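You operate a simulated robot arm through the tools that you are given. There is no shell and no other tool. Be economical: measure what you need, move in short steps, check, and stop when the job is done.

Carry out the task below with a simulated two-armed robot. There is one attempt and no reset: what you move stays moved.

JOB
Going away: switch off the dehumidifier and the work lamp, then pull both plugs and lay them on the rest.

Only the result counts: the job must be done as asked and must still hold three seconds after the hand-in. Knocking over, shifting, dropping, spilling or breaking anything else fails it.

ROBOT AND FRAMES
Two 7-joint arms with two-finger parallel grippers on one trunk, on a base that drives. Base frame: it is fixed to the floor where the robot stands at the start and does not move with it; the origin is under the middle of the robot, x ahead of it, y to its left, z up; the surface under the hand at the start is at about z = 65. Readings come in cm, rad, newtons and seconds.
The left shoulder is at the start at [16.7, 17.4, 95.3], the right one opposite. With the tool pointing down near the work surface each hand reaches from about 42 to 80 cm from the robot's upright axis, wherever it stands, measured 20 degrees to its own side. Places, roughly: blue plug [200, 25, 125]; lamp switch [200, 20, 150]; yellow plug [200, 25, 125]. Payload 3.6 kg a hand.
Tool frame (each hand has its own): the origin (TCP) lies between the finger pads and is the grasp point; the fingertips stand 3 cm ahead of it; z points along the fingers, y is the line along which they close. The gripper opens to 11 cm. The fingers are 2 cm wide and 1 cm thick; the gripper's body (4.8 by 11.2 cm) begins 5.5 cm behind the TCP.
Orientation is that of the tool frame in the base frame, as a unit quaternion [x, y, z, w]. With the fingers straight down and closing along the base's y, the tool's x points along the base's -x, its y along +y and its z along -z.

CONTROLS
- The arms move only by the tool jog_arm. It takes "left_steps", "right_steps" or both (then of equal length, played together; a hand with none holds still); each is a list of rows, each a list of 6 numbers: the shift along the tool's x, y, z in mm, then the turn, a rotation vector about the tool's x, y, z in rad. In form: [[x, y, z, wx, wy, wz], ...]. A call has 1 to 8 rows; each row is the pose to reach, as a shift and turn from the pose commanded when the call began, along the tool's axes at that moment. "left_fingers" and "right_fingers" are, for a hand that has rows, the finger opening in mm, from 0 to 110, set as the call begins (left out, the last holds). A row lasts 0.2 s, in which the tool goes at most 5 cm and 0.15 rad; a call with a longer step from one row to the next is refused whole, and so is a gripper value outside its range. Where a pose cannot be reached the arm comes as near as it can. A force on the tool above 40 N (or 10 N above the force at the start of the call, whichever is more), or a blocked arm, ends the call early, and 0.2 s more pass. The fingers move at their own pace (about 15.3 cm/s each) and stop on an object; they squeeze with about 25 N. The grip force told is the motor's: it shows also when the fingers shut on nothing. Time passes only in rows, and 0.2 s behind the last, so rows that repeat a pose let the fingers close. It gives the time, the measured TCP pose, the force on the tool (base axes), the opening and the grip force at its end, in the units of the frame above (readings bear some noise), with the torque about the TCP (base axes, N m) and any sound that the robot's microphone picked up, and new pictures: "show" is both (left out), scene, wrist or none (wrist: the cameras of the hands that moved).
- Cameras (640 x 400 px; columns grow to the right, rows downward): "scene" is now at [28.87, -0.2, 110.98]; the picture's right is [-0.03, -1.00, 0.00], its down [-0.68, 0.02, -0.73] and it looks along [0.73, -0.02, -0.68] (base axes); focal length 286 px, centre (320, 200). "left" rides on the left gripper at [7.2, -1.7, -10.3] in its tool frame; the picture's right is [0.23, 0.97, 0.00], its down [-0.76, 0.18, -0.62] and it looks along [-0.61, 0.14, 0.78] (tool axes); focal length 222 px, centre (320, 200). "right" rides on the right gripper at [7.2, 1.7, -10.3] in its tool frame; the picture's right is [-0.23, 0.97, 0.00], its down [-0.76, -0.18, -0.62] and it looks along [-0.61, -0.14, 0.78] (tool axes); focal length 222 px, centre (320, 200). There is no depth. A picture from a camera that has moved, and an enlarged one, comes with that camera's place and axes in the base frame and with its lens.
- lift_body(by): slides the trunk up (or, below 0, down) by that many cm; the arms and the scene camera ride with it, the base frame stays. It gives what a move gives, with no picture.
- steer(legs): drives the robot by 1 to 6 legs, each [ahead, left, turn to the left] in cm, cm and rad, along the robot's own axes; the way and the turn of a leg run together, so that a leg with both is an arc; at most 150 cm and 3.142 rad a leg. The arms and the cameras ride along, it lands a little off, and it stops where it bumps. It gives what a move gives, and a new picture of the scene camera.
- head_to(pan, tilt): turns the head with the scene camera to pan (to the left, within 1.501 rad either way) and tilt (down, from -0.506 to 1.204), counted from straight ahead of the robot. It gives what a move gives, and a new picture of the scene camera.
- inspect(camera, box): a new picture of the part [left, top, right, bottom] of that camera's present view, enlarged. The clock stands still meanwhile.
- finish_job(): hands the job in; it is judged then, once.

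Go step by step. Nothing tells you exact positions but the pictures and the camera data: compare them with the known pose of the tool, close in by small moves and look again before you grip or let go. The budget is 120 turns and 260 pictures, counting those below and the enlarged ones. Unless the task says otherwise, let go and move clear before handing in, and close with one line.

The tools are called after "Request:" as a command line: name --argument value ..., lists and objects as JSON in quotes. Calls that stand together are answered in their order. jog_arm: Moves the arms, as the interface text tells. Its arguments: {"type":"object","properties":{"left_steps":{"type":"array"},"left_fingers":{"type":"number"},"right_steps":{"type":"array"},"right_fingers":{"type":"number"},"show":{"type":"string","enum":["both","scene","wrist","none"]}},"required":[]} The other tools are called the same way: lift_body (by) slides the trunk up or down; steer (legs) drives the base; head_to (pan, tilt) turns the head that bears the scene camera; inspect (camera, box) takes an enlarged picture of a part of a camera's view; finish_job () hands the job in.

At the start:

```text
time_s: 0.0
left_ee_pos: [52.18, 22.18, 81.73]
left_tcp_rot: [0.001, 1.0, 0.0, 0.001]
left_contact_force: [1.0, 0.2, 0.5]
left_moment: [0.03, 0.01, 0.0]
left_grip_width: 10.98
left_gripper_force: 0.0
right_ee_pos: [52.76, -25.21, 88.93]
right_tcp_rot: [0.0, 1.0, 0.0, 0.0]
right_contact_force: [-0.2, -0.5, -0.5]
right_moment: [-0.01, 0.01, -0.01]
right_grip_width: 11.0
right_gripper_force: 0.0
trunk travel left (down, up): [-7.5, 68.8]
robot x, y, heading: [-0.14, -0.19, 0.003]
head pan, tilt: [-0.028, 0.745]
```

scene: 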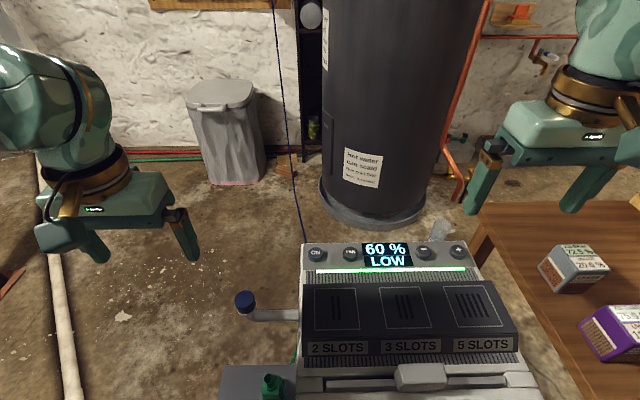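
right: 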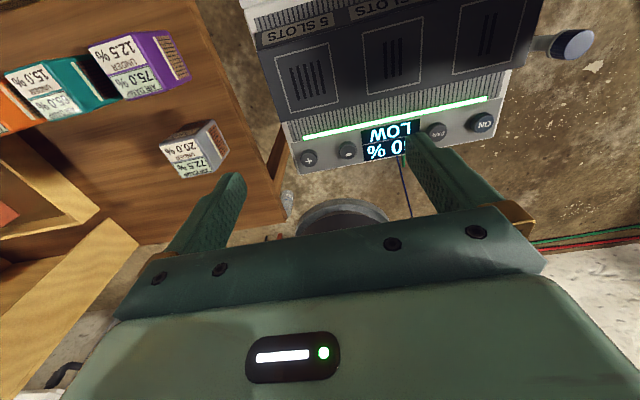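
left: 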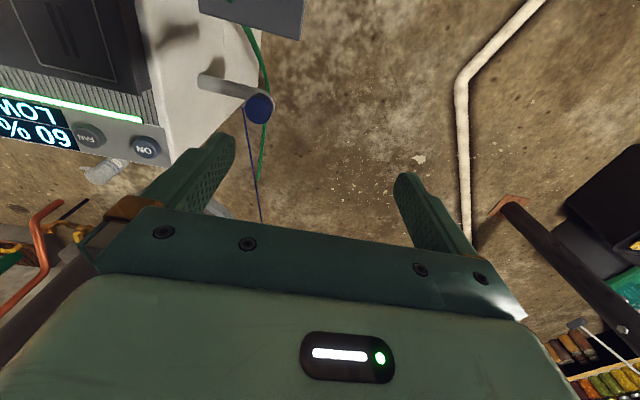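

The dehumidifier stands right in front of me with its button panel (ON at far left, as seen), and the wall lies beyond. I look at the panel closely and raise the head to see the wall.

Request:
inspect --camera "scene" --box '[210, 220, 550, 400]'

Request:
head_to --pan 0.1 --tilt 0.0

```text
1.88 times, centred on (380, 310) of scene
camera zoom: at [28.87, -0.2, 110.98], right [-0.03, -1.0, 0.0], down [-0.68, 0.02, -0.73], along [0.73, -0.02, -0.68], focal length 538 px, centre (207, -7)
```

zoom: 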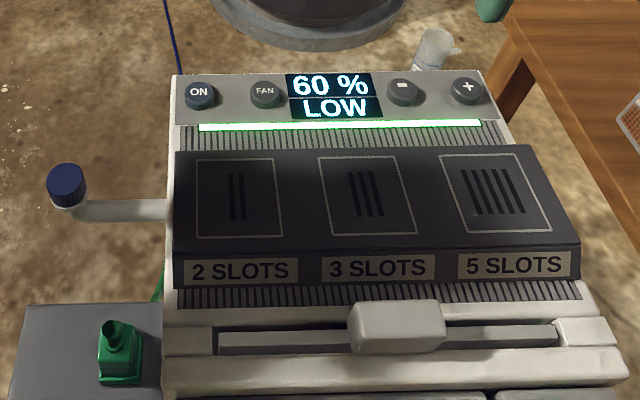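

```text
time_s: 1.1
left_ee_pos: [52.32, 22.17, 81.61]
left_tcp_rot: [-0.001, 1.0, 0.0, 0.0]
left_contact_force: [-0.1, -0.4, 1.4]
left_moment: [0.01, -0.01, 0.01]
left_grip_width: 11.02
left_gripper_force: 0.2
right_ee_pos: [52.71, -25.1, 89.02]
right_tcp_rot: [0.0, 1.0, 0.0, 0.0]
right_contact_force: [0.7, -0.3, -0.7]
right_moment: [-0.01, 0.0, -0.01]
right_grip_width: 11.02
right_gripper_force: 0.1
trunk travel left (down, up): [-7.5, 68.8]
robot x, y, heading: [-0.11, 0.1, 0.005]
head pan, tilt: [0.099, 0.0]
camera scene: at [29.53, 0.92, 117.74], right [0.1, -1.0, 0.0], down [0.0, 0.0, -1.0], along [1.0, 0.1, 0.0], focal length 286 px, centre (320, 200)
```

scene: 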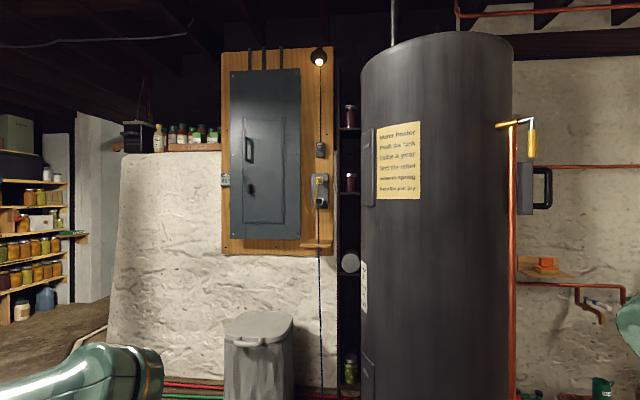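

Request:
inspect --camera "scene" --box '[280, 40, 360, 90]'

Request:
inspect --camera "scene" --box '[270, 125, 370, 270]'

```text
8.00 times, centred on (320, 65) of scene
camera zoom: at [29.53, 0.92, 117.74], right [0.1, -1.0, 0.0], down [0.0, 0.0, -1.0], along [1.0, 0.1, 0.0], focal length 2287 px, centre (320, 1280)
```

zoom: 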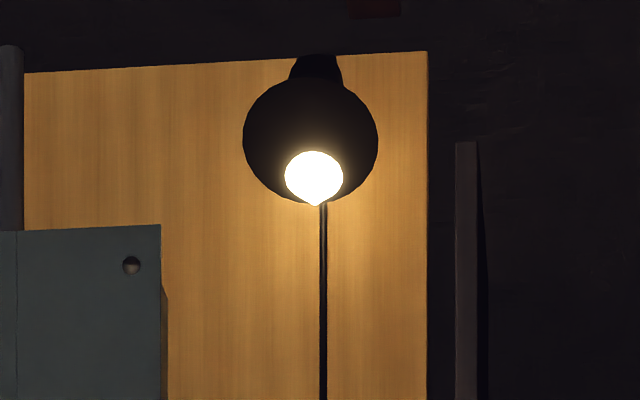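

```text
2.76 times, centred on (320, 198) of scene
camera zoom: at [29.53, 0.92, 117.74], right [0.1, -1.0, 0.0], down [0.0, 0.0, -1.0], along [1.0, 0.1, 0.0], focal length 789 px, centre (320, 207)
```

zoom: 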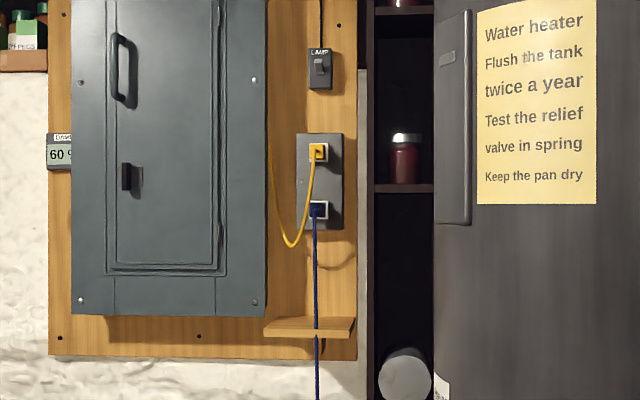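

The lamp is lit, its switch is up, the yellow plug (lamp) sits above the blue-corded plug, and the rest is the small wooden ledge under the outlet. By triangulation the ON button is at about [64.5, 0, 62.5]; I bring the closed left fingers above it.

Request:
head_to --pan 0.0 --tilt 0.8

Request:
jog_arm --left_steps '[[-20, -37, 10, 0, 0, 0], [-41, -74, 20, 0, 0, 0], [-61, -111, 30, 0, 0, 0], [-82, -148, 40, 0, 0, 0], [-102, -185, 50, 0, 0, 0], [-122, -222, 60, 0, 0, 0], [-122, -222, 80, 0, 0, 0], [-122, -222, 80, 0, 0, 0]]' --left_fingers 0

```text
time_s: 2.2
left_ee_pos: [52.3, 22.2, 81.72]
left_tcp_rot: [0.0, 1.0, 0.0, 0.0]
left_contact_force: [0.7, 0.3, -0.2]
left_moment: [0.0, -0.02, -0.02]
left_grip_width: 11.0
left_gripper_force: 0.0
right_ee_pos: [52.69, -25.22, 88.99]
right_tcp_rot: [0.0, 1.0, -0.001, 0.0]
right_contact_force: [-0.3, 0.8, 0.0]
right_moment: [0.02, -0.02, 0.02]
right_grip_width: 10.98
right_gripper_force: 0.1
trunk travel left (down, up): [-7.5, 68.8]
robot x, y, heading: [0.34, -0.3, -0.001]
head pan, tilt: [0.0, 0.799]
camera scene: at [28.64, 0.03, 110.55], right [0.0, -1.0, 0.0], down [-0.72, 0.0, -0.7], along [0.7, 0.0, -0.72], focal length 286 px, centre (320, 200)
```

scene: 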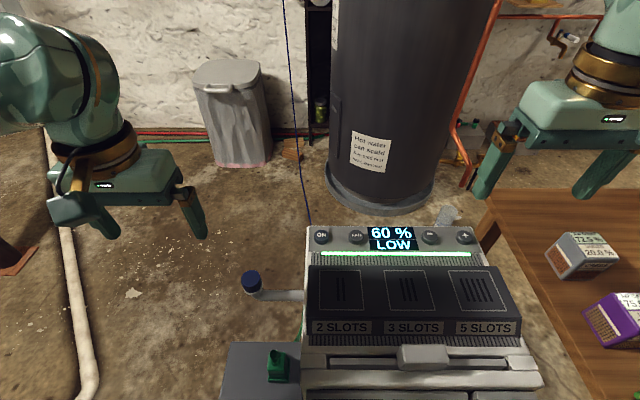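

```text
time_s: 4.0
left_ee_pos: [64.5, -0.11, 73.75]
left_tcp_rot: [0.0, 1.0, 0.0, 0.0]
left_contact_force: [0.1, -0.2, 0.2]
left_moment: [-0.04, 0.01, 0.0]
left_grip_width: 0.02
left_gripper_force: 25.4
right_ee_pos: [52.64, -25.21, 89.03]
right_tcp_rot: [0.0, 1.0, 0.0, 0.001]
right_contact_force: [-0.9, -0.5, 0.5]
right_moment: [-0.04, 0.02, 0.0]
right_grip_width: 11.0
right_gripper_force: 0.1
trunk travel left (down, up): [-7.5, 68.8]
robot x, y, heading: [0.45, 0.05, 0.008]
head pan, tilt: [0.0, 0.799]
camera scene: at [28.63, 0.01, 110.55], right [0.0, -1.0, 0.0], down [-0.72, 0.0, -0.7], along [0.7, 0.0, -0.72], focal length 286 px, centre (320, 200)
camera left: at [57.39, -1.71, 84.0], right [-0.23, 0.97, 0.0], down [0.76, 0.18, 0.62], along [0.61, 0.14, -0.78], focal length 222 px, centre (320, 200)
```

scene: 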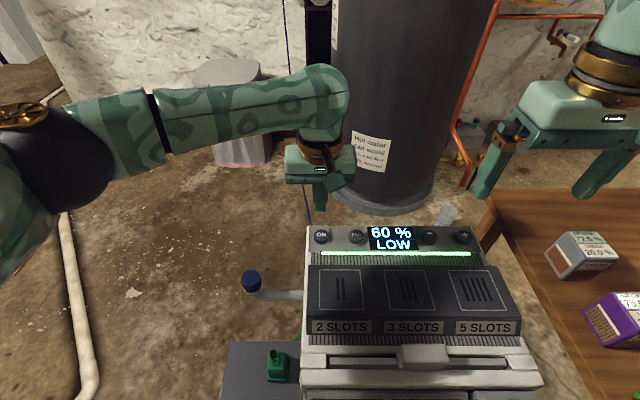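
left: 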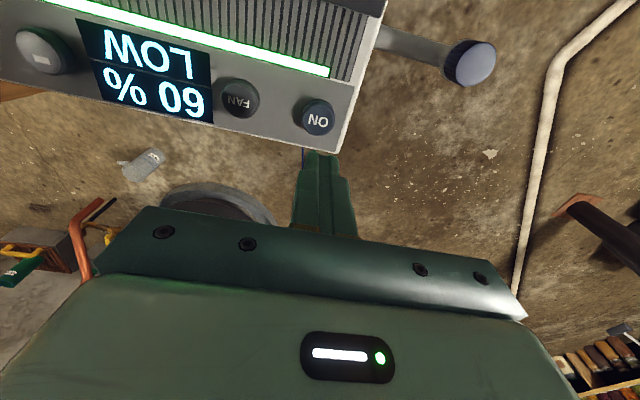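

Fingertips are over the ON button; the button top is near z 63–64. I descend in small steps.

Request:
jog_arm --left_steps '[[1, -2, 25, 0, 0, 0], [1, -2, 50, 0, 0, 0], [1, -2, 60, 0, 0, 0], [1, -2, 65, 0, 0, 0]]'

```text
time_s: 5.0
left_ee_pos: [64.32, -0.24, 67.04]
left_tcp_rot: [0.0, 1.0, -0.001, 0.0]
left_contact_force: [-0.6, -0.5, 0.0]
left_moment: [0.0, 0.0, -0.02]
left_grip_width: 0.01
left_gripper_force: 24.8
right_ee_pos: [52.79, -25.06, 88.99]
right_tcp_rot: [0.0, 1.0, 0.0, 0.001]
right_contact_force: [0.1, 0.6, -0.5]
right_moment: [-0.06, 0.01, 0.0]
right_grip_width: 10.99
right_gripper_force: 0.0
trunk travel left (down, up): [-7.5, 68.8]
robot x, y, heading: [0.39, 0.31, 0.002]
head pan, tilt: [0.0, 0.799]
camera scene: at [28.64, 0.01, 110.54], right [0.0, -1.0, 0.0], down [-0.72, 0.0, -0.7], along [0.7, 0.0, -0.72], focal length 286 px, centre (320, 200)
camera left: at [57.3, -1.84, 77.45], right [-0.23, 0.97, 0.0], down [0.76, 0.18, 0.62], along [0.61, 0.14, -0.78], focal length 222 px, centre (320, 200)
```

scene: 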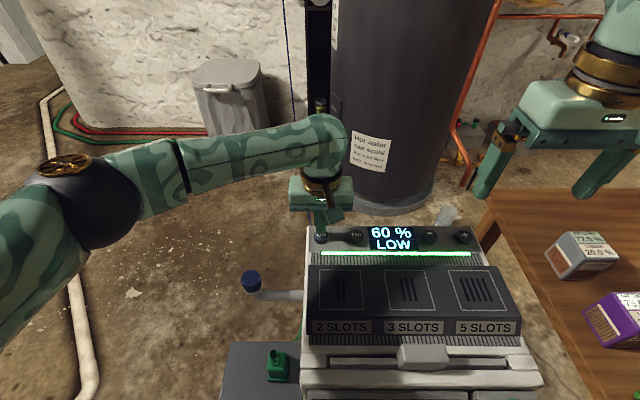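
left: 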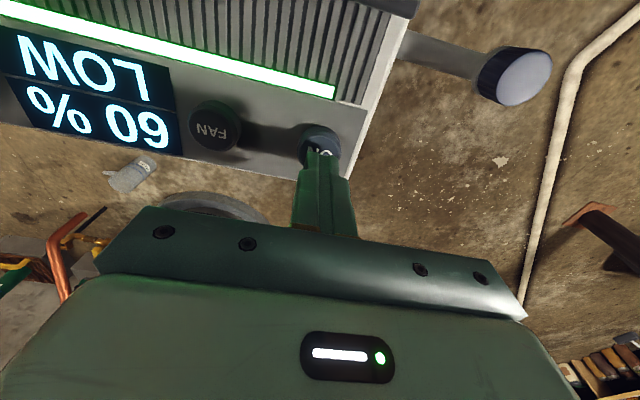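

The tips hover just above the button. I press down slowly.

Request:
jog_arm --left_steps '[[0, 0, 3, 0, 0, 0], [0, 0, 6, 0, 0, 0], [0, 0, 9, 0, 0, 0], [0, 0, 12, 0, 0, 0]]'

```text
time_s: 6.0
left_ee_pos: [64.46, -0.18, 65.99]
left_tcp_rot: [-0.001, 1.0, 0.0, -0.001]
left_contact_force: [-0.7, 0.5, 3.9]
left_moment: [0.01, 0.01, 0.03]
left_grip_width: 0.0
left_gripper_force: 24.9
right_ee_pos: [52.73, -25.26, 88.95]
right_tcp_rot: [0.0, 1.0, 0.0, 0.0]
right_contact_force: [1.0, -0.8, -0.3]
right_moment: [0.0, 0.0, 0.0]
right_grip_width: 11.0
right_gripper_force: 0.1
trunk travel left (down, up): [-7.5, 68.8]
robot x, y, heading: [-0.03, -0.04, -0.004]
head pan, tilt: [0.0, 0.799]
heard: click
camera scene: at [28.61, 0.02, 110.55], right [0.0, -1.0, 0.0], down [-0.72, 0.0, -0.7], along [0.7, 0.0, -0.72], focal length 286 px, centre (320, 200)
camera left: at [57.34, -1.8, 76.37], right [-0.23, 0.97, 0.0], down [0.76, 0.18, 0.62], along [0.61, 0.14, -0.78], focal length 222 px, centre (320, 200)
```

scene: 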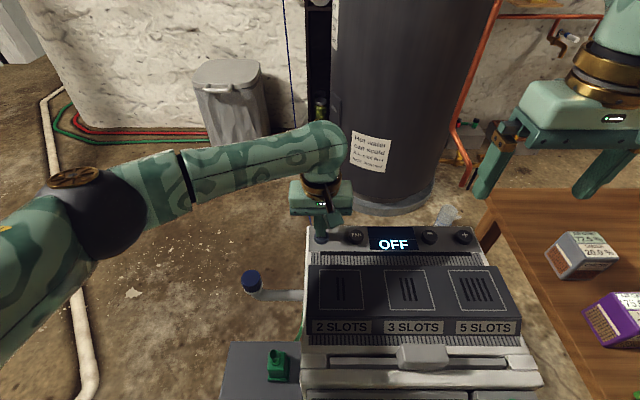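
left: 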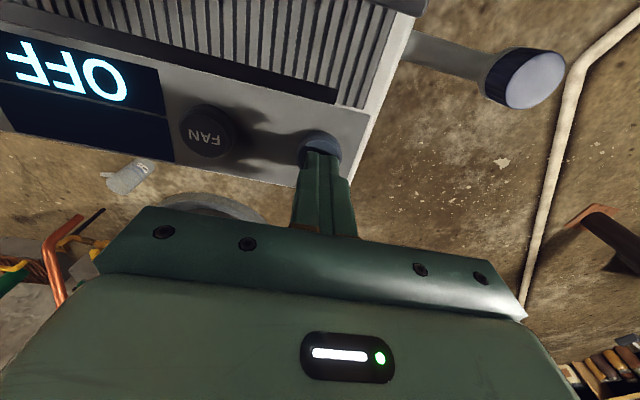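

The display now reads OFF. I lift the hand straight off, return it to its place, and raise the trunk so the arms ride clear.

Request:
jog_arm --left_steps '[[0, 0, -40, 0, 0, 0], [0, 0, -85, 0, 0, 0], [20, 37, -120, 0, 0, 0], [41, 74, -140, 0, 0, 0], [61, 111, -160, 0, 0, 0], [82, 148, -160, 0, 0, 0], [102, 185, -160, 0, 0, 0], [122, 222, -160, 0, 0, 0]]' --show "none"

Request:
lift_body --by 36

Request:
head_to --pan 0.5 --tilt 0.75

Request:
head_to --pan 0.15 --tilt 0.45

```text
refused: row 3 steps farther than a row can; nothing moved
```

```text
time_s: 9.5
left_ee_pos: [62.19, -0.07, 113.51]
left_tcp_rot: [-0.001, 0.995, 0.0, 0.101]
left_contact_force: [-0.3, 0.1, -0.1]
left_moment: [0.02, -0.06, 0.0]
left_grip_width: 0.0
left_gripper_force: 25.5
right_ee_pos: [50.81, -25.24, 128.07]
right_tcp_rot: [0.0, 0.999, 0.0, 0.032]
right_contact_force: [-0.4, 0.3, -0.1]
right_moment: [0.0, 0.0, 0.0]
right_grip_width: 10.98
right_gripper_force: 0.1
trunk travel left (down, up): [-43.5, 32.8]
robot x, y, heading: [-0.19, -0.36, -0.002]
head pan, tilt: [0.0, 0.799]
```

```text
time_s: 10.5
left_ee_pos: [62.11, -0.24, 113.51]
left_tcp_rot: [0.0, 0.995, 0.0, 0.101]
left_contact_force: [0.9, 0.0, 0.0]
left_moment: [-0.02, -0.01, 0.0]
left_grip_width: 0.0
left_gripper_force: 25.1
right_ee_pos: [50.82, -25.14, 128.06]
right_tcp_rot: [0.0, 1.0, 0.0, 0.03]
right_contact_force: [0.1, 0.3, 0.0]
right_moment: [-0.01, 0.02, 0.0]
right_grip_width: 10.99
right_gripper_force: 0.0
trunk travel left (down, up): [-43.5, 32.8]
robot x, y, heading: [-0.17, 0.28, -0.001]
head pan, tilt: [0.499, 0.75]
camera scene: at [11.25, 3.97, 148.25], right [0.48, -0.88, 0.0], down [-0.6, -0.33, -0.73], along [0.64, 0.35, -0.68], focal length 286 px, centre (320, 200)
```

scene: 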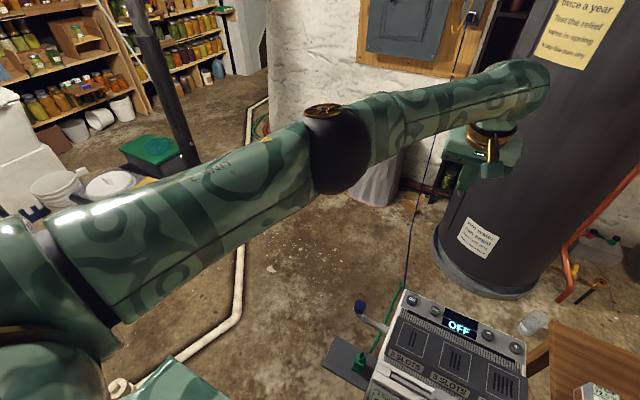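

```text
time_s: 11.3
left_ee_pos: [62.14, -0.15, 113.62]
left_tcp_rot: [0.0, 0.995, 0.0, 0.1]
left_contact_force: [-0.6, 0.4, -0.1]
left_moment: [0.04, 0.0, 0.02]
left_grip_width: 0.0
left_gripper_force: 25.1
right_ee_pos: [50.75, -25.17, 128.07]
right_tcp_rot: [0.0, 1.0, 0.0, 0.031]
right_contact_force: [0.4, -0.5, -0.5]
right_moment: [-0.02, 0.0, 0.07]
right_grip_width: 11.0
right_gripper_force: 0.0
trunk travel left (down, up): [-43.5, 32.8]
robot x, y, heading: [0.32, -0.0, 0.001]
head pan, tilt: [0.15, 0.45]
camera scene: at [13.06, 1.39, 150.88], right [0.15, -0.99, 0.0], down [-0.43, -0.07, -0.9], along [0.89, 0.14, -0.44], focal length 286 px, centre (320, 200)
```

scene: 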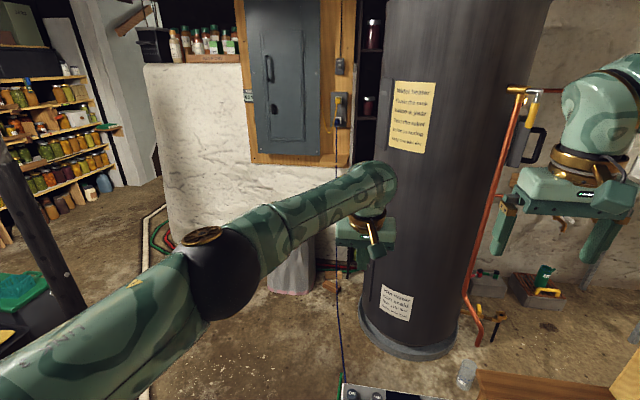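

The refused jog did no harm: the trunk lift took the hand straight up and the display still says OFF. Now I bring the left hand back to its own side and look down at the corridor left of the dehumidifier.

Request:
jog_arm --left_steps '[[20, 40, 0, 0, 0, 0], [40, 80, 0, 0, 0, 0], [60, 120, 0, 0, 0, 0], [80, 160, 0, 0, 0, 0], [100, 200, 0, 0, 0, 0], [120, 230, 0, 0, 0, 0], [140, 250, 0, 0, 0, 0]]' --show "none"

Request:
head_to --pan 0.15 --tilt 1.15

Request:
head_to --pan 0.1 --tilt 0.6

```text
time_s: 12.9
left_ee_pos: [48.29, 24.86, 110.73]
left_tcp_rot: [0.0, 0.995, 0.0, 0.1]
left_contact_force: [-0.1, -0.6, -0.6]
left_moment: [0.01, -0.03, 0.03]
left_grip_width: 0.02
left_gripper_force: 25.5
right_ee_pos: [50.77, -25.22, 128.09]
right_tcp_rot: [0.0, 1.0, 0.0, 0.031]
right_contact_force: [0.1, -0.3, -0.7]
right_moment: [-0.05, -0.01, 0.02]
right_grip_width: 11.01
right_gripper_force: 0.1
trunk travel left (down, up): [-43.5, 32.8]
robot x, y, heading: [-0.03, 0.18, 0.003]
head pan, tilt: [0.15, 0.45]
```

```text
time_s: 14.0
left_ee_pos: [48.31, 24.92, 110.85]
left_tcp_rot: [0.001, 0.995, 0.0, 0.1]
left_contact_force: [-0.1, 0.0, -0.3]
left_moment: [-0.01, 0.03, 0.0]
left_grip_width: 0.0
left_gripper_force: 24.7
right_ee_pos: [50.83, -25.23, 128.03]
right_tcp_rot: [-0.001, 1.0, -0.001, 0.031]
right_contact_force: [0.0, -0.2, 0.2]
right_moment: [0.02, -0.03, 0.02]
right_grip_width: 11.0
right_gripper_force: 0.2
trunk travel left (down, up): [-43.5, 32.8]
robot x, y, heading: [0.03, 0.18, 0.001]
head pan, tilt: [0.15, 1.15]
camera scene: at [9.86, 0.92, 145.37], right [0.15, -0.99, 0.0], down [-0.9, -0.14, -0.41], along [0.4, 0.06, -0.91], focal length 286 px, centre (320, 200)
```

scene: 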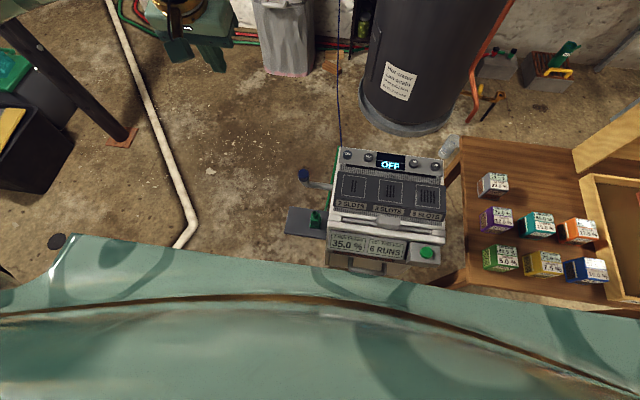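

```text
time_s: 14.9
left_ee_pos: [48.35, 24.92, 110.83]
left_tcp_rot: [0.0, 0.995, 0.0, 0.1]
left_contact_force: [0.6, -0.5, 0.5]
left_moment: [0.0, 0.0, 0.04]
left_grip_width: 0.0
left_gripper_force: 24.8
right_ee_pos: [50.79, -25.2, 127.98]
right_tcp_rot: [0.0, 1.0, 0.0, 0.031]
right_contact_force: [0.2, -0.2, 0.0]
right_moment: [-0.02, 0.01, -0.05]
right_grip_width: 10.99
right_gripper_force: 0.0
trunk travel left (down, up): [-43.5, 32.8]
robot x, y, heading: [0.02, -0.09, 0.001]
head pan, tilt: [0.099, 0.6]
camera scene: at [12.76, 0.91, 149.53], right [0.1, -0.99, 0.0], down [-0.56, -0.06, -0.82], along [0.82, 0.08, -0.57], focal length 286 px, centre (320, 200)
```

scene: 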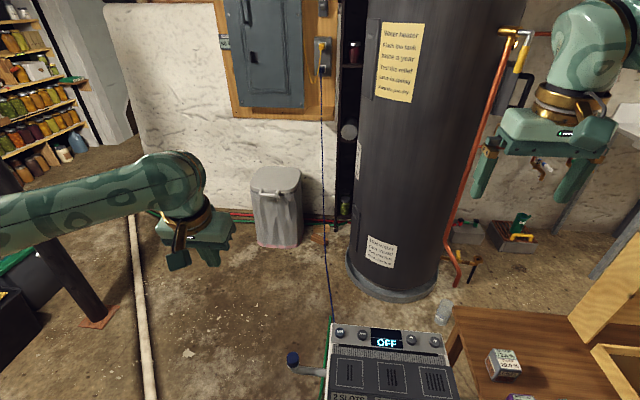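

The aisle between the dehumidifier's side tray (y≈18) and the white floor pipe (corner ≈[52, 75]) is about 56 cm wide. I drive to the left in that aisle's middle first, then partway ahead.

Request:
steer --legs '[[0, 47, 0]]'

Request:
head_to --pan -0.3 --tilt 1.15

```text
time_s: 17.8
left_ee_pos: [48.32, 72.23, 110.84]
left_tcp_rot: [0.002, 0.995, -0.001, 0.1]
left_contact_force: [-0.3, 0.4, 0.0]
left_moment: [0.01, -0.02, 0.0]
left_grip_width: 0.0
left_gripper_force: 24.6
right_ee_pos: [50.91, 22.09, 128.06]
right_tcp_rot: [0.002, 0.999, 0.0, 0.033]
right_contact_force: [0.4, 0.4, 0.2]
right_moment: [-0.02, 0.0, -0.01]
right_grip_width: 11.0
right_gripper_force: 0.1
trunk travel left (down, up): [-43.5, 32.8]
robot x, y, heading: [0.19, 47.64, -0.006]
head pan, tilt: [0.099, 0.6]
camera scene: at [12.84, 48.4, 149.53], right [0.1, -1.0, 0.0], down [-0.56, -0.05, -0.82], along [0.82, 0.08, -0.57], focal length 286 px, centre (320, 200)
```

scene: 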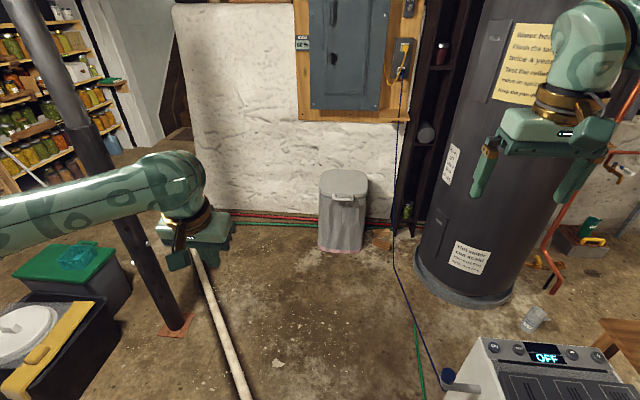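

```text
time_s: 18.7
left_ee_pos: [48.48, 72.06, 110.74]
left_tcp_rot: [0.001, 0.995, 0.0, 0.1]
left_contact_force: [0.7, 0.1, -0.6]
left_moment: [0.02, -0.01, 0.0]
left_grip_width: 0.0
left_gripper_force: 25.1
right_ee_pos: [50.8, 22.13, 128.0]
right_tcp_rot: [0.002, 1.0, 0.0, 0.031]
right_contact_force: [0.0, 0.1, -0.3]
right_moment: [-0.03, 0.01, 0.01]
right_grip_width: 10.99
right_gripper_force: 0.1
trunk travel left (down, up): [-43.5, 32.8]
robot x, y, heading: [-0.33, 47.64, -0.002]
head pan, tilt: [-0.3, 1.15]
camera scene: at [9.74, 45.72, 145.37], right [-0.3, -0.95, 0.0], down [-0.87, 0.27, -0.41], along [0.39, -0.12, -0.91], focal length 286 px, centre (320, 200)
```

scene: 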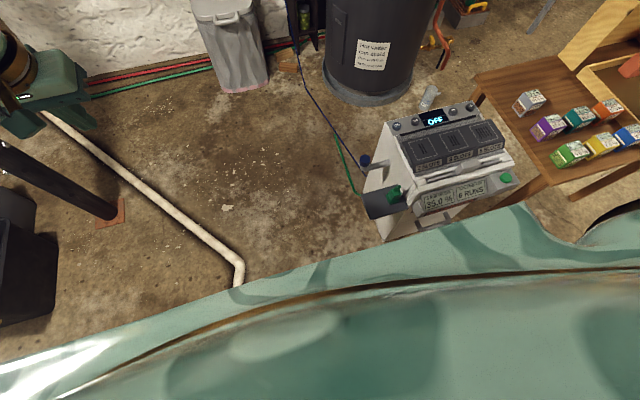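

The way looks open: cord and tray are to the right, the floor pipe to the left. I drive ahead in two legs, then look.

Request:
steer --legs '[[50, 0, 0], [40, 0, 0]]'

Request:
head_to --pan -0.25 --tilt 0.2

```text
time_s: 23.8
left_ee_pos: [138.9, 72.21, 110.77]
left_tcp_rot: [0.0, 0.995, 0.0, 0.099]
left_contact_force: [-0.1, 0.0, -0.8]
left_moment: [-0.02, -0.01, 0.0]
left_grip_width: 0.0
left_gripper_force: 25.4
right_ee_pos: [141.32, 22.06, 127.96]
right_tcp_rot: [0.001, 1.0, -0.001, 0.031]
right_contact_force: [-0.7, -0.1, -0.7]
right_moment: [0.01, 0.02, 0.01]
right_grip_width: 10.97
right_gripper_force: 0.0
trunk travel left (down, up): [-43.5, 32.8]
robot x, y, heading: [90.45, 47.7, 0.0]
head pan, tilt: [-0.3, 1.15]
camera scene: at [100.24, 45.6, 145.36], right [-0.3, -0.96, 0.0], down [-0.87, 0.27, -0.41], along [0.39, -0.12, -0.91], focal length 286 px, centre (320, 200)
```

scene: 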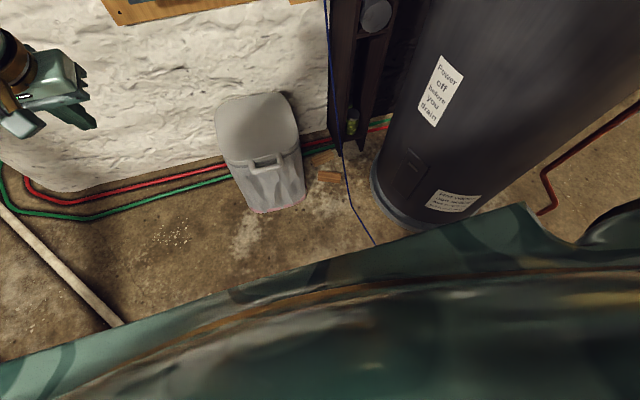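

```text
time_s: 25.0
left_ee_pos: [138.86, 72.19, 110.88]
left_tcp_rot: [0.001, 0.995, -0.001, 0.1]
left_contact_force: [0.5, 0.4, -0.1]
left_moment: [0.03, -0.03, 0.0]
left_grip_width: 0.0
left_gripper_force: 24.6
right_ee_pos: [141.24, 22.05, 128.07]
right_tcp_rot: [0.001, 0.999, 0.0, 0.032]
right_contact_force: [-0.9, 0.1, 0.4]
right_moment: [0.0, 0.0, -0.02]
right_grip_width: 10.96
right_gripper_force: 0.2
trunk travel left (down, up): [-43.5, 32.8]
robot x, y, heading: [90.85, 47.23, -0.001]
head pan, tilt: [-0.25, 0.201]
camera scene: at [103.51, 45.06, 153.2], right [-0.25, -0.97, 0.0], down [-0.19, 0.05, -0.98], along [0.95, -0.24, -0.2], focal length 286 px, centre (320, 200)
```

scene: 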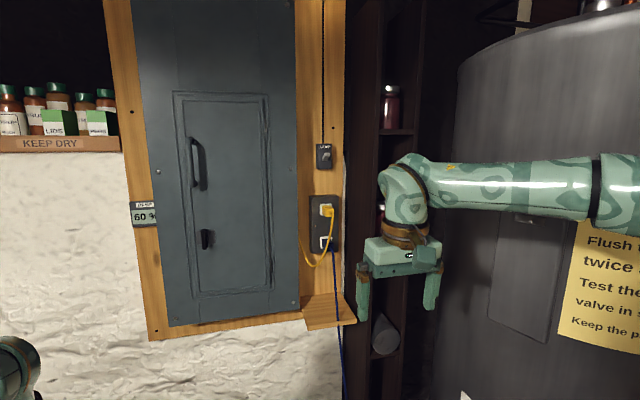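

I triangulate: yellow plug ≈[198, 18.2, 129.7], blue plug ≈[198, 18.3, 117.3], lamp switch ≈[198, 18.5, 148.3], ledge at z≈93, y 10–29. I turn the right hand to point ahead, with fingers closing along y.

Request:
jog_arm --right_steps '[[0, 0, 0, 0, -0.15, 0], [0, 0, 0, 0, -0.3, 0], [0, 0, 0, 0, -0.45, 0], [0, 0, 0, 0, -0.6, 0], [0, 0, 0, 0, -0.75, 0], [0, 0, 0, 0, -0.9, 0], [0, 0, 0, 0, -1.05, 0], [0, 0, 0, 0, -1.2, 0]]' --right_fingers 0 --show "none"

Request:
jog_arm --right_steps '[[0, 0, 0, 0, -0.15, 0], [0, 0, 0, 0, -0.31, 0], [0, 0, 0, 0, -0.31, 0]]'

Request:
inspect --camera "scene" --box '[280, 130, 380, 340]'

```text
time_s: 26.8
left_ee_pos: [138.8, 72.27, 110.71]
left_tcp_rot: [0.0, 0.995, 0.0, 0.101]
left_contact_force: [-0.6, 0.3, 0.3]
left_moment: [0.01, -0.01, -0.01]
left_grip_width: 0.0
left_gripper_force: 25.0
right_ee_pos: [141.3, 22.22, 128.0]
right_tcp_rot: [0.001, 0.849, 0.0, 0.529]
right_contact_force: [0.4, 0.4, -0.4]
right_moment: [-0.02, -0.01, -0.01]
right_grip_width: 0.0
right_gripper_force: 25.1
right hand out of reach, approached as far as the arm can: row 8
trunk travel left (down, up): [-43.5, 32.8]
robot x, y, heading: [90.47, 47.58, 0.003]
head pan, tilt: [-0.25, 0.201]
```

```text
refused: row 2 steps farther than a row can; nothing moved
```

```text
1.90 times, centred on (330, 235) of scene
camera zoom: at [103.52, 45.06, 153.21], right [-0.25, -0.97, 0.0], down [-0.19, 0.05, -0.98], along [0.95, -0.24, -0.2], focal length 544 px, centre (301, 133)
```

zoom: 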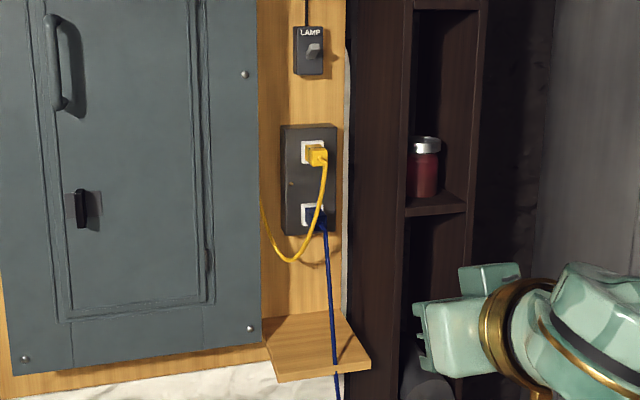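

The arm was too folded; I extend it 15 cm ahead while finishing the turn.

Request:
jog_arm --right_steps '[[-20, 0, 40, 0, 0, 0], [-40, 0, 80, 0, -0.13, 0], [-60, 0, 120, 0, -0.26, 0], [-66, 0, 135, 0, -0.39, 0], [-66, 0, 135, 0, -0.456, 0], [-66, 0, 135, 0, -0.456, 0]]'

```text
time_s: 28.2
left_ee_pos: [138.91, 72.16, 110.79]
left_tcp_rot: [0.0, 0.995, 0.0, 0.101]
left_contact_force: [0.9, 0.1, 0.0]
left_moment: [-0.01, 0.0, 0.0]
left_grip_width: 0.0
left_gripper_force: 25.1
right_ee_pos: [154.08, 19.43, 133.52]
right_tcp_rot: [-0.057, 0.767, 0.057, 0.636]
right_contact_force: [-0.5, -0.3, 0.6]
right_moment: [0.0, 0.01, -0.06]
right_grip_width: 0.0
right_gripper_force: 25.3
right hand out of reach, approached as far as the arm can: row 2, 3, 4, 5, 6
trunk travel left (down, up): [-43.5, 32.8]
robot x, y, heading: [90.14, 47.31, 0.003]
head pan, tilt: [-0.25, 0.201]
camera scene: at [103.52, 45.07, 153.21], right [-0.25, -0.97, 0.0], down [-0.19, 0.05, -0.98], along [0.95, -0.24, -0.2], focal length 286 px, centre (320, 200)
camera right: at [142.42, 19.34, 128.3], right [-0.11, 0.96, 0.24], down [-0.44, -0.26, 0.86], along [0.89, -0.01, 0.45], focal length 222 px, centre (320, 200)
```

scene: 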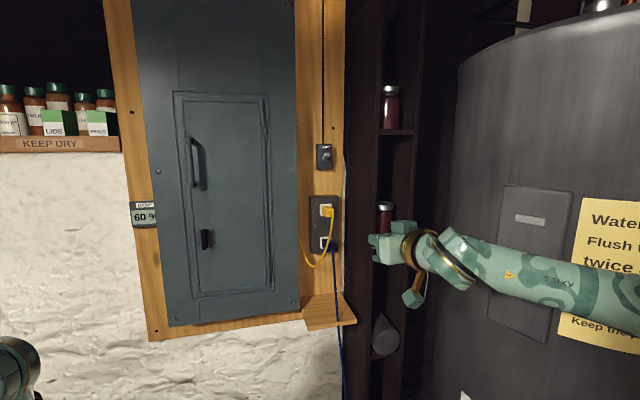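
right: 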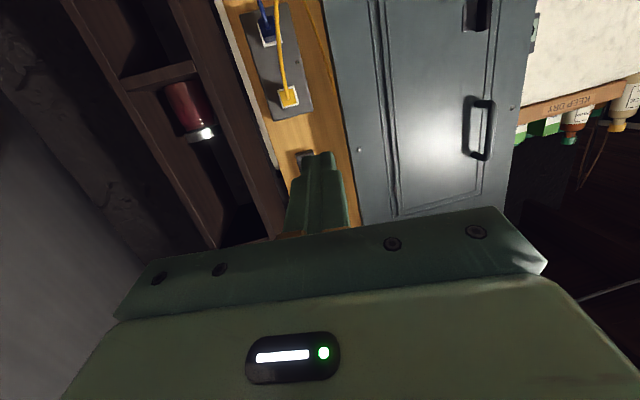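

The wrist is at a limit in this posture. A lower shoulder with the arm reaching up and ahead should let the hand point level, so I lower the trunk some and reach further.

Request:
lift_body --by -16

Request:
jog_arm --right_steps '[[-20, 0, 30, 0, 0, 0], [-40, 0, 60, 0, 0, 0], [-60, 0, 90, 0, 0, 0], [-80, 0, 110, 0, 0, 0], [-80, 0, 110, 0, 0, 0]]'

```text
time_s: 30.0
left_ee_pos: [138.71, 72.22, 94.84]
left_tcp_rot: [0.0, 0.995, 0.0, 0.1]
left_contact_force: [1.2, 0.1, -0.4]
left_moment: [-0.03, 0.0, -0.03]
left_grip_width: 0.0
left_gripper_force: 24.8
right_ee_pos: [153.98, 19.46, 117.83]
right_tcp_rot: [-0.057, 0.768, 0.058, 0.636]
right_contact_force: [0.5, 0.2, 0.4]
right_moment: [-0.02, 0.01, -0.02]
right_grip_width: 0.01
right_gripper_force: 25.3
trunk travel left (down, up): [-27.5, 48.8]
robot x, y, heading: [90.24, 47.33, 0.004]
head pan, tilt: [-0.25, 0.201]
```

```text
time_s: 31.2
left_ee_pos: [138.85, 72.24, 94.86]
left_tcp_rot: [0.0, 0.995, 0.0, 0.1]
left_contact_force: [-0.6, -0.6, 0.0]
left_moment: [0.0, 0.04, 0.01]
left_grip_width: 0.0
left_gripper_force: 24.7
right_ee_pos: [166.09, 21.23, 123.87]
right_tcp_rot: [-0.057, 0.768, 0.058, 0.635]
right_contact_force: [-0.6, 0.7, -0.9]
right_moment: [0.0, -0.01, -0.01]
right_grip_width: 0.0
right_gripper_force: 24.6
trunk travel left (down, up): [-27.5, 48.8]
robot x, y, heading: [90.44, 47.35, 0.001]
head pan, tilt: [-0.25, 0.201]
camera scene: at [108.95, 45.03, 136.98], right [-0.25, -0.97, 0.0], down [-0.19, 0.05, -0.98], along [0.95, -0.24, -0.2], focal length 286 px, centre (320, 200)
camera right: at [154.44, 21.13, 118.64], right [-0.11, 0.96, 0.24], down [-0.43, -0.26, 0.86], along [0.89, 0.0, 0.45], focal length 222 px, centre (320, 200)
```

scene: 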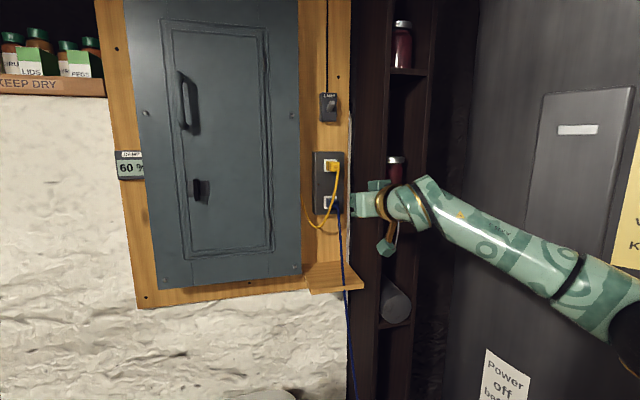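
right: 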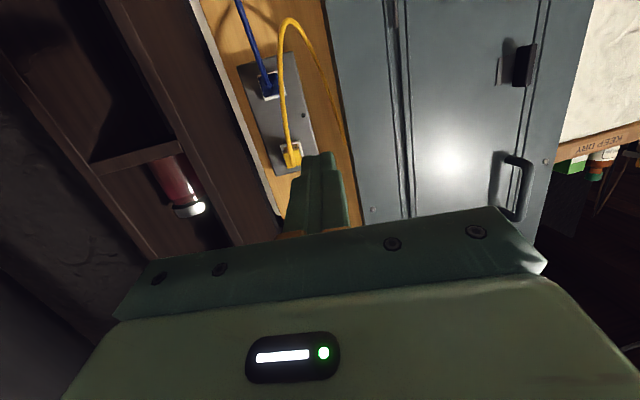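

Now I try to take out the residual tilt and yaw.

Request:
jog_arm --right_steps '[[0, 0, 0, 0.08, -0.09, 0], [0, 0, 0, 0.163, -0.189, 0], [0, 0, 0, 0.163, -0.189, 0]]' --show "none"

```text
time_s: 32.0
left_ee_pos: [138.88, 72.15, 94.74]
left_tcp_rot: [0.0, 0.995, 0.0, 0.1]
left_contact_force: [0.2, 0.0, -0.7]
left_moment: [0.07, 0.02, 0.02]
left_grip_width: 0.0
left_gripper_force: 25.3
right_ee_pos: [166.05, 21.23, 123.66]
right_tcp_rot: [-0.03, 0.741, 0.031, 0.67]
right_contact_force: [-0.3, -0.4, -0.4]
right_moment: [-0.02, 0.01, -0.02]
right_grip_width: 0.0
right_gripper_force: 25.2
right hand out of reach, approached as far as the arm can: row 2, 3
trunk travel left (down, up): [-27.5, 48.8]
robot x, y, heading: [90.46, 47.36, 0.0]
head pan, tilt: [-0.25, 0.201]
```

Request:
jog_arm --right_steps '[[-20, 0, 20, 0, 0, 0], [-45, 0, 40, 0.03, -0.03, 0], [-70, 0, 60, 0.06, -0.07, 0], [-70, 0, 60, 0.085, -0.1, 0], [-70, 0, 60, 0.085, -0.1, 0]]' --show "none"

```text
time_s: 33.2
left_ee_pos: [138.81, 72.21, 94.77]
left_tcp_rot: [-0.001, 0.995, 0.0, 0.101]
left_contact_force: [-0.3, -0.5, -0.1]
left_moment: [0.03, 0.0, 0.0]
left_grip_width: 0.01
left_gripper_force: 24.8
right_ee_pos: [172.75, 22.08, 130.15]
right_tcp_rot: [0.0, 0.707, 0.0, 0.707]
right_contact_force: [0.6, -0.4, 0.5]
right_moment: [0.02, 0.0, -0.03]
right_grip_width: 0.0
right_gripper_force: 25.0
trunk travel left (down, up): [-27.5, 48.8]
robot x, y, heading: [90.4, 47.25, 0.004]
head pan, tilt: [-0.25, 0.201]
```

The hand now points level at [172.8, 22.1, 130.2]. The lamp comes first: I raise the trunk 18 cm, drive 10 cm closer and 4 cm right.

Request:
lift_body --by 18

Request:
steer --legs '[[10, -4, 0]]'

Request:
inspect --camera "right" --box '[160, 0, 480, 200]'

Request:
inspect --camera "scene" --box '[270, 100, 430, 350]'

```text
time_s: 35.2
left_ee_pos: [138.78, 72.25, 112.82]
left_tcp_rot: [-0.001, 0.995, 0.0, 0.099]
left_contact_force: [-0.3, 0.0, 0.0]
left_moment: [-0.02, -0.01, -0.01]
left_grip_width: 0.02
left_gripper_force: 25.1
right_ee_pos: [171.17, 21.9, 150.49]
right_tcp_rot: [0.002, 0.695, -0.001, 0.719]
right_contact_force: [0.6, 0.4, 0.9]
right_moment: [0.02, 0.0, 0.0]
right_grip_width: 0.0
right_gripper_force: 25.1
trunk travel left (down, up): [-45.5, 30.8]
robot x, y, heading: [90.58, 47.25, 0.004]
head pan, tilt: [-0.25, 0.201]
```

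```text
time_s: 36.4
left_ee_pos: [148.69, 68.2, 112.84]
left_tcp_rot: [0.0, 0.995, 0.0, 0.099]
left_contact_force: [0.4, 0.1, 0.6]
left_moment: [0.04, 0.0, 0.02]
left_grip_width: 0.0
left_gripper_force: 24.7
right_ee_pos: [180.93, 17.8, 150.57]
right_tcp_rot: [0.002, 0.695, -0.001, 0.719]
right_contact_force: [0.3, 0.4, -0.2]
right_moment: [0.0, -0.02, 0.0]
right_grip_width: 0.0
right_gripper_force: 25.1
trunk travel left (down, up): [-45.5, 30.8]
robot x, y, heading: [99.99, 43.42, -0.004]
head pan, tilt: [-0.25, 0.201]
camera scene: at [112.9, 41.01, 155.22], right [-0.25, -0.97, 0.0], down [-0.19, 0.05, -0.98], along [0.95, -0.24, -0.2], focal length 286 px, centre (320, 200)
```

scene: 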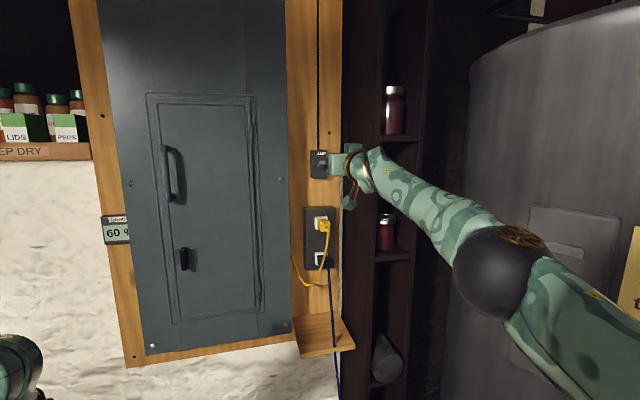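

```text
2.00 times, centred on (320, 100) of right
camera zoom: at [170.81, 19.52, 142.98], right [0.0, 0.97, 0.23], down [-0.65, -0.18, 0.74], along [0.76, -0.14, 0.63], focal length 444 px, centre (320, 400)
```

zoom: 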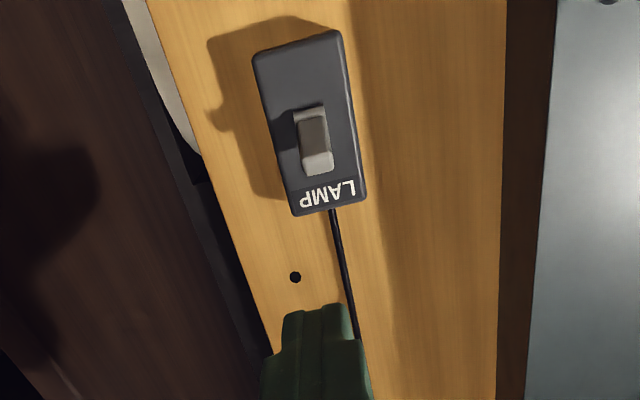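

```text
1.60 times, centred on (350, 225) of scene
camera zoom: at [112.9, 41.01, 155.22], right [-0.25, -0.97, 0.0], down [-0.19, 0.05, -0.98], along [0.95, -0.24, -0.2], focal length 457 px, centre (272, 160)
```

zoom: 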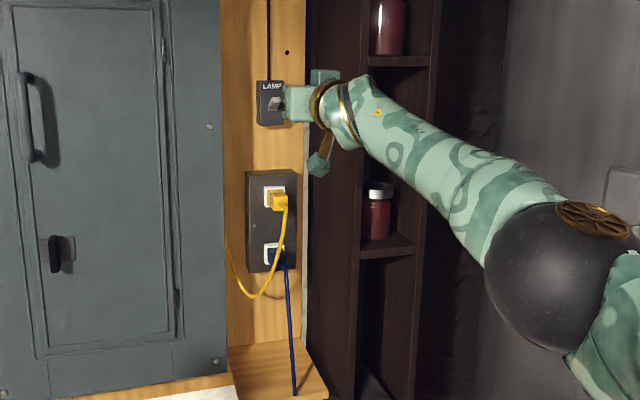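

The toggle is up (on), its tip at about [196, 18.5, 148.4]. I bring the closed fingertips forward just above it.

Request:
jog_arm --right_steps '[[-2, 4, 30, 0, 0, 0], [-4, 7, 60, 0, 0, 0], [-4, 7, 85, 0, 0, 0], [-4, 7, 85, 0, 0, 0]]'

Request:
inspect --camera "right" --box '[240, 50, 400, 150]'

Request:
inspect --camera "scene" --box '[290, 130, 370, 180]'

```text
time_s: 37.4
left_ee_pos: [148.6, 68.26, 112.7]
left_tcp_rot: [0.0, 0.995, 0.0, 0.1]
left_contact_force: [0.3, 1.0, 0.4]
left_moment: [0.05, -0.04, 0.02]
left_grip_width: 0.01
left_gripper_force: 25.2
right_ee_pos: [181.28, 18.97, 149.82]
right_tcp_rot: [0.001, 0.695, -0.001, 0.719]
right_contact_force: [0.0, -0.8, 0.3]
right_moment: [-0.02, 0.01, 0.0]
right_grip_width: 0.01
right_gripper_force: 24.9
right hand out of reach, approached as far as the arm can: row 1, 2, 3, 4
trunk travel left (down, up): [-45.5, 30.8]
robot x, y, heading: [100.63, 43.23, -0.004]
head pan, tilt: [-0.25, 0.201]
camera scene: at [112.83, 41.09, 155.22], right [-0.25, -0.97, 0.0], down [-0.19, 0.05, -0.98], along [0.95, -0.24, -0.2], focal length 286 px, centre (320, 200)
camera right: at [171.09, 20.67, 142.34], right [0.0, 0.97, 0.23], down [-0.65, -0.18, 0.74], along [0.76, -0.14, 0.63], focal length 222 px, centre (320, 200)
```

scene: 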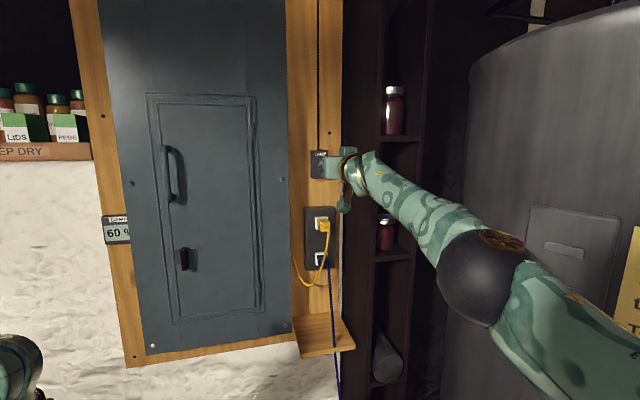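
right: 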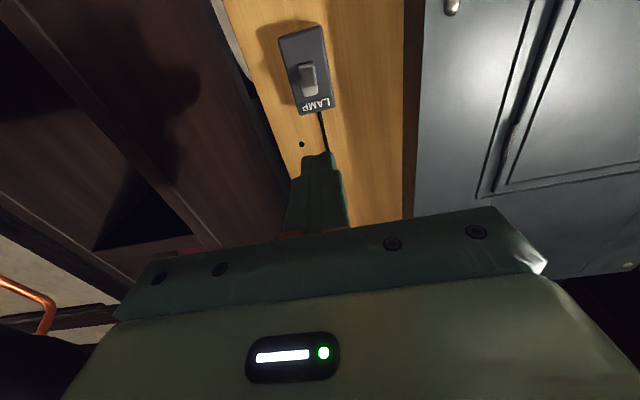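

```text
4.00 times, centred on (320, 100) of right
camera zoom: at [171.09, 20.67, 142.34], right [0.0, 0.97, 0.23], down [-0.65, -0.18, 0.74], along [0.76, -0.14, 0.63], focal length 888 px, centre (320, 600)
```

zoom: 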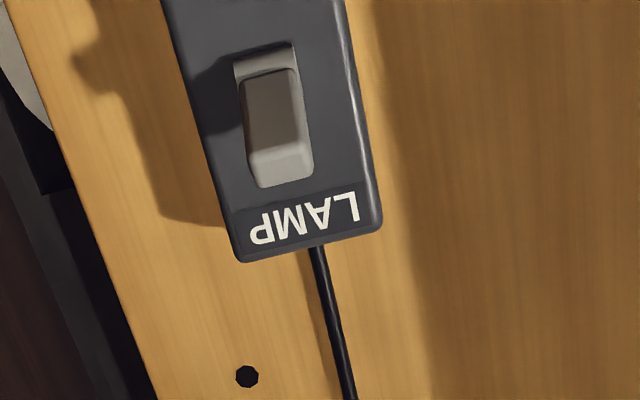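

```text
8.00 times, centred on (330, 155) of scene
camera zoom: at [112.83, 41.09, 155.22], right [-0.25, -0.97, 0.0], down [-0.19, 0.05, -0.98], along [0.95, -0.24, -0.2], focal length 2287 px, centre (240, 560)
```

zoom: 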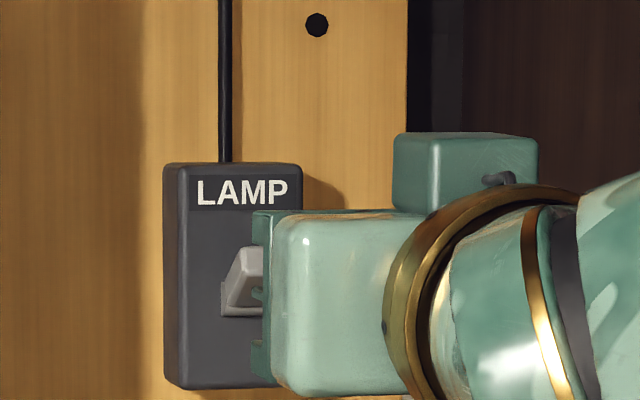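

The arm is at full stretch here. I pull the hand back 5 cm and up 1.5 cm, then drive the base 15 cm closer.

Request:
jog_arm --right_steps '[[-8, 0, -25, 0, 0, 0], [-15, 0, -50, 0, 0, 0], [-15, 0, -50, 0, 0, 0]]' --show "none"

Request:
steer --legs '[[14, 0, 0]]'

Request:
inspect --camera "right" --box '[200, 0, 440, 150]'

```text
time_s: 38.2
left_ee_pos: [148.79, 68.08, 112.9]
left_tcp_rot: [0.0, 0.995, 0.0, 0.099]
left_contact_force: [0.4, 0.5, -0.4]
left_moment: [0.02, 0.01, -0.01]
left_grip_width: 0.0
left_gripper_force: 24.8
right_ee_pos: [176.21, 18.8, 151.31]
right_tcp_rot: [0.002, 0.696, -0.001, 0.718]
right_contact_force: [0.4, 0.1, -0.4]
right_moment: [-0.01, 0.0, 0.02]
right_grip_width: 0.0
right_gripper_force: 24.7
trunk travel left (down, up): [-45.5, 30.8]
robot x, y, heading: [100.29, 42.59, -0.0]
head pan, tilt: [-0.25, 0.201]
```

```text
time_s: 39.5
left_ee_pos: [162.33, 68.27, 112.86]
left_tcp_rot: [0.0, 0.995, 0.0, 0.1]
left_contact_force: [0.3, -0.2, -0.4]
left_moment: [-0.02, 0.01, 0.02]
left_grip_width: 0.01
left_gripper_force: 25.1
right_ee_pos: [190.16, 19.0, 151.3]
right_tcp_rot: [0.002, 0.695, -0.001, 0.719]
right_contact_force: [-0.6, 1.1, 0.0]
right_moment: [-0.02, -0.02, -0.03]
right_grip_width: 0.01
right_gripper_force: 24.9
trunk travel left (down, up): [-45.5, 30.8]
robot x, y, heading: [114.4, 43.5, -0.004]
head pan, tilt: [-0.25, 0.201]
camera scene: at [126.62, 41.03, 155.23], right [-0.25, -0.97, 0.0], down [-0.19, 0.05, -0.98], along [0.95, -0.24, -0.2], focal length 286 px, centre (320, 200)
```

scene: 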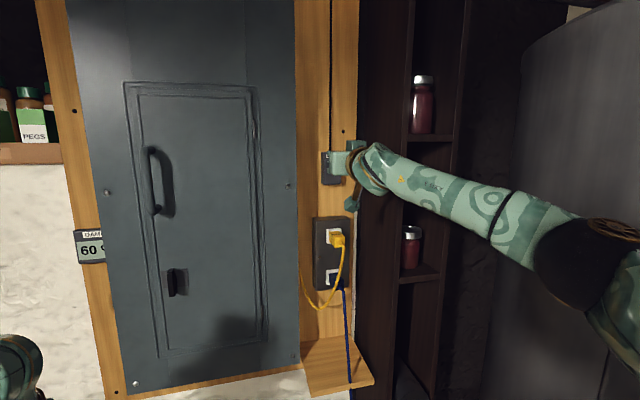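

```text
2.67 times, centred on (320, 75) of right
camera zoom: at [180.01, 20.68, 143.7], right [-0.01, 0.97, 0.23], down [-0.65, -0.18, 0.74], along [0.76, -0.14, 0.63], focal length 592 px, centre (320, 533)
```

zoom: 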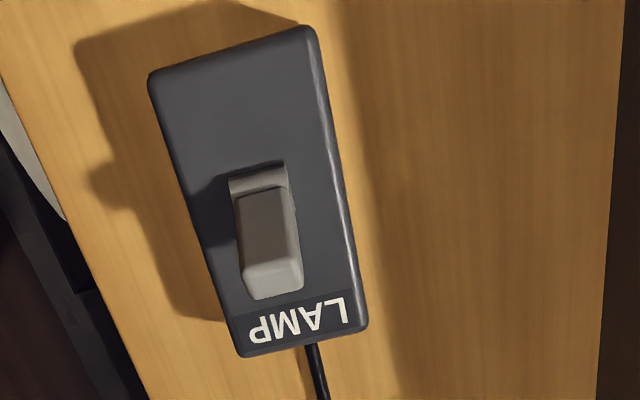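

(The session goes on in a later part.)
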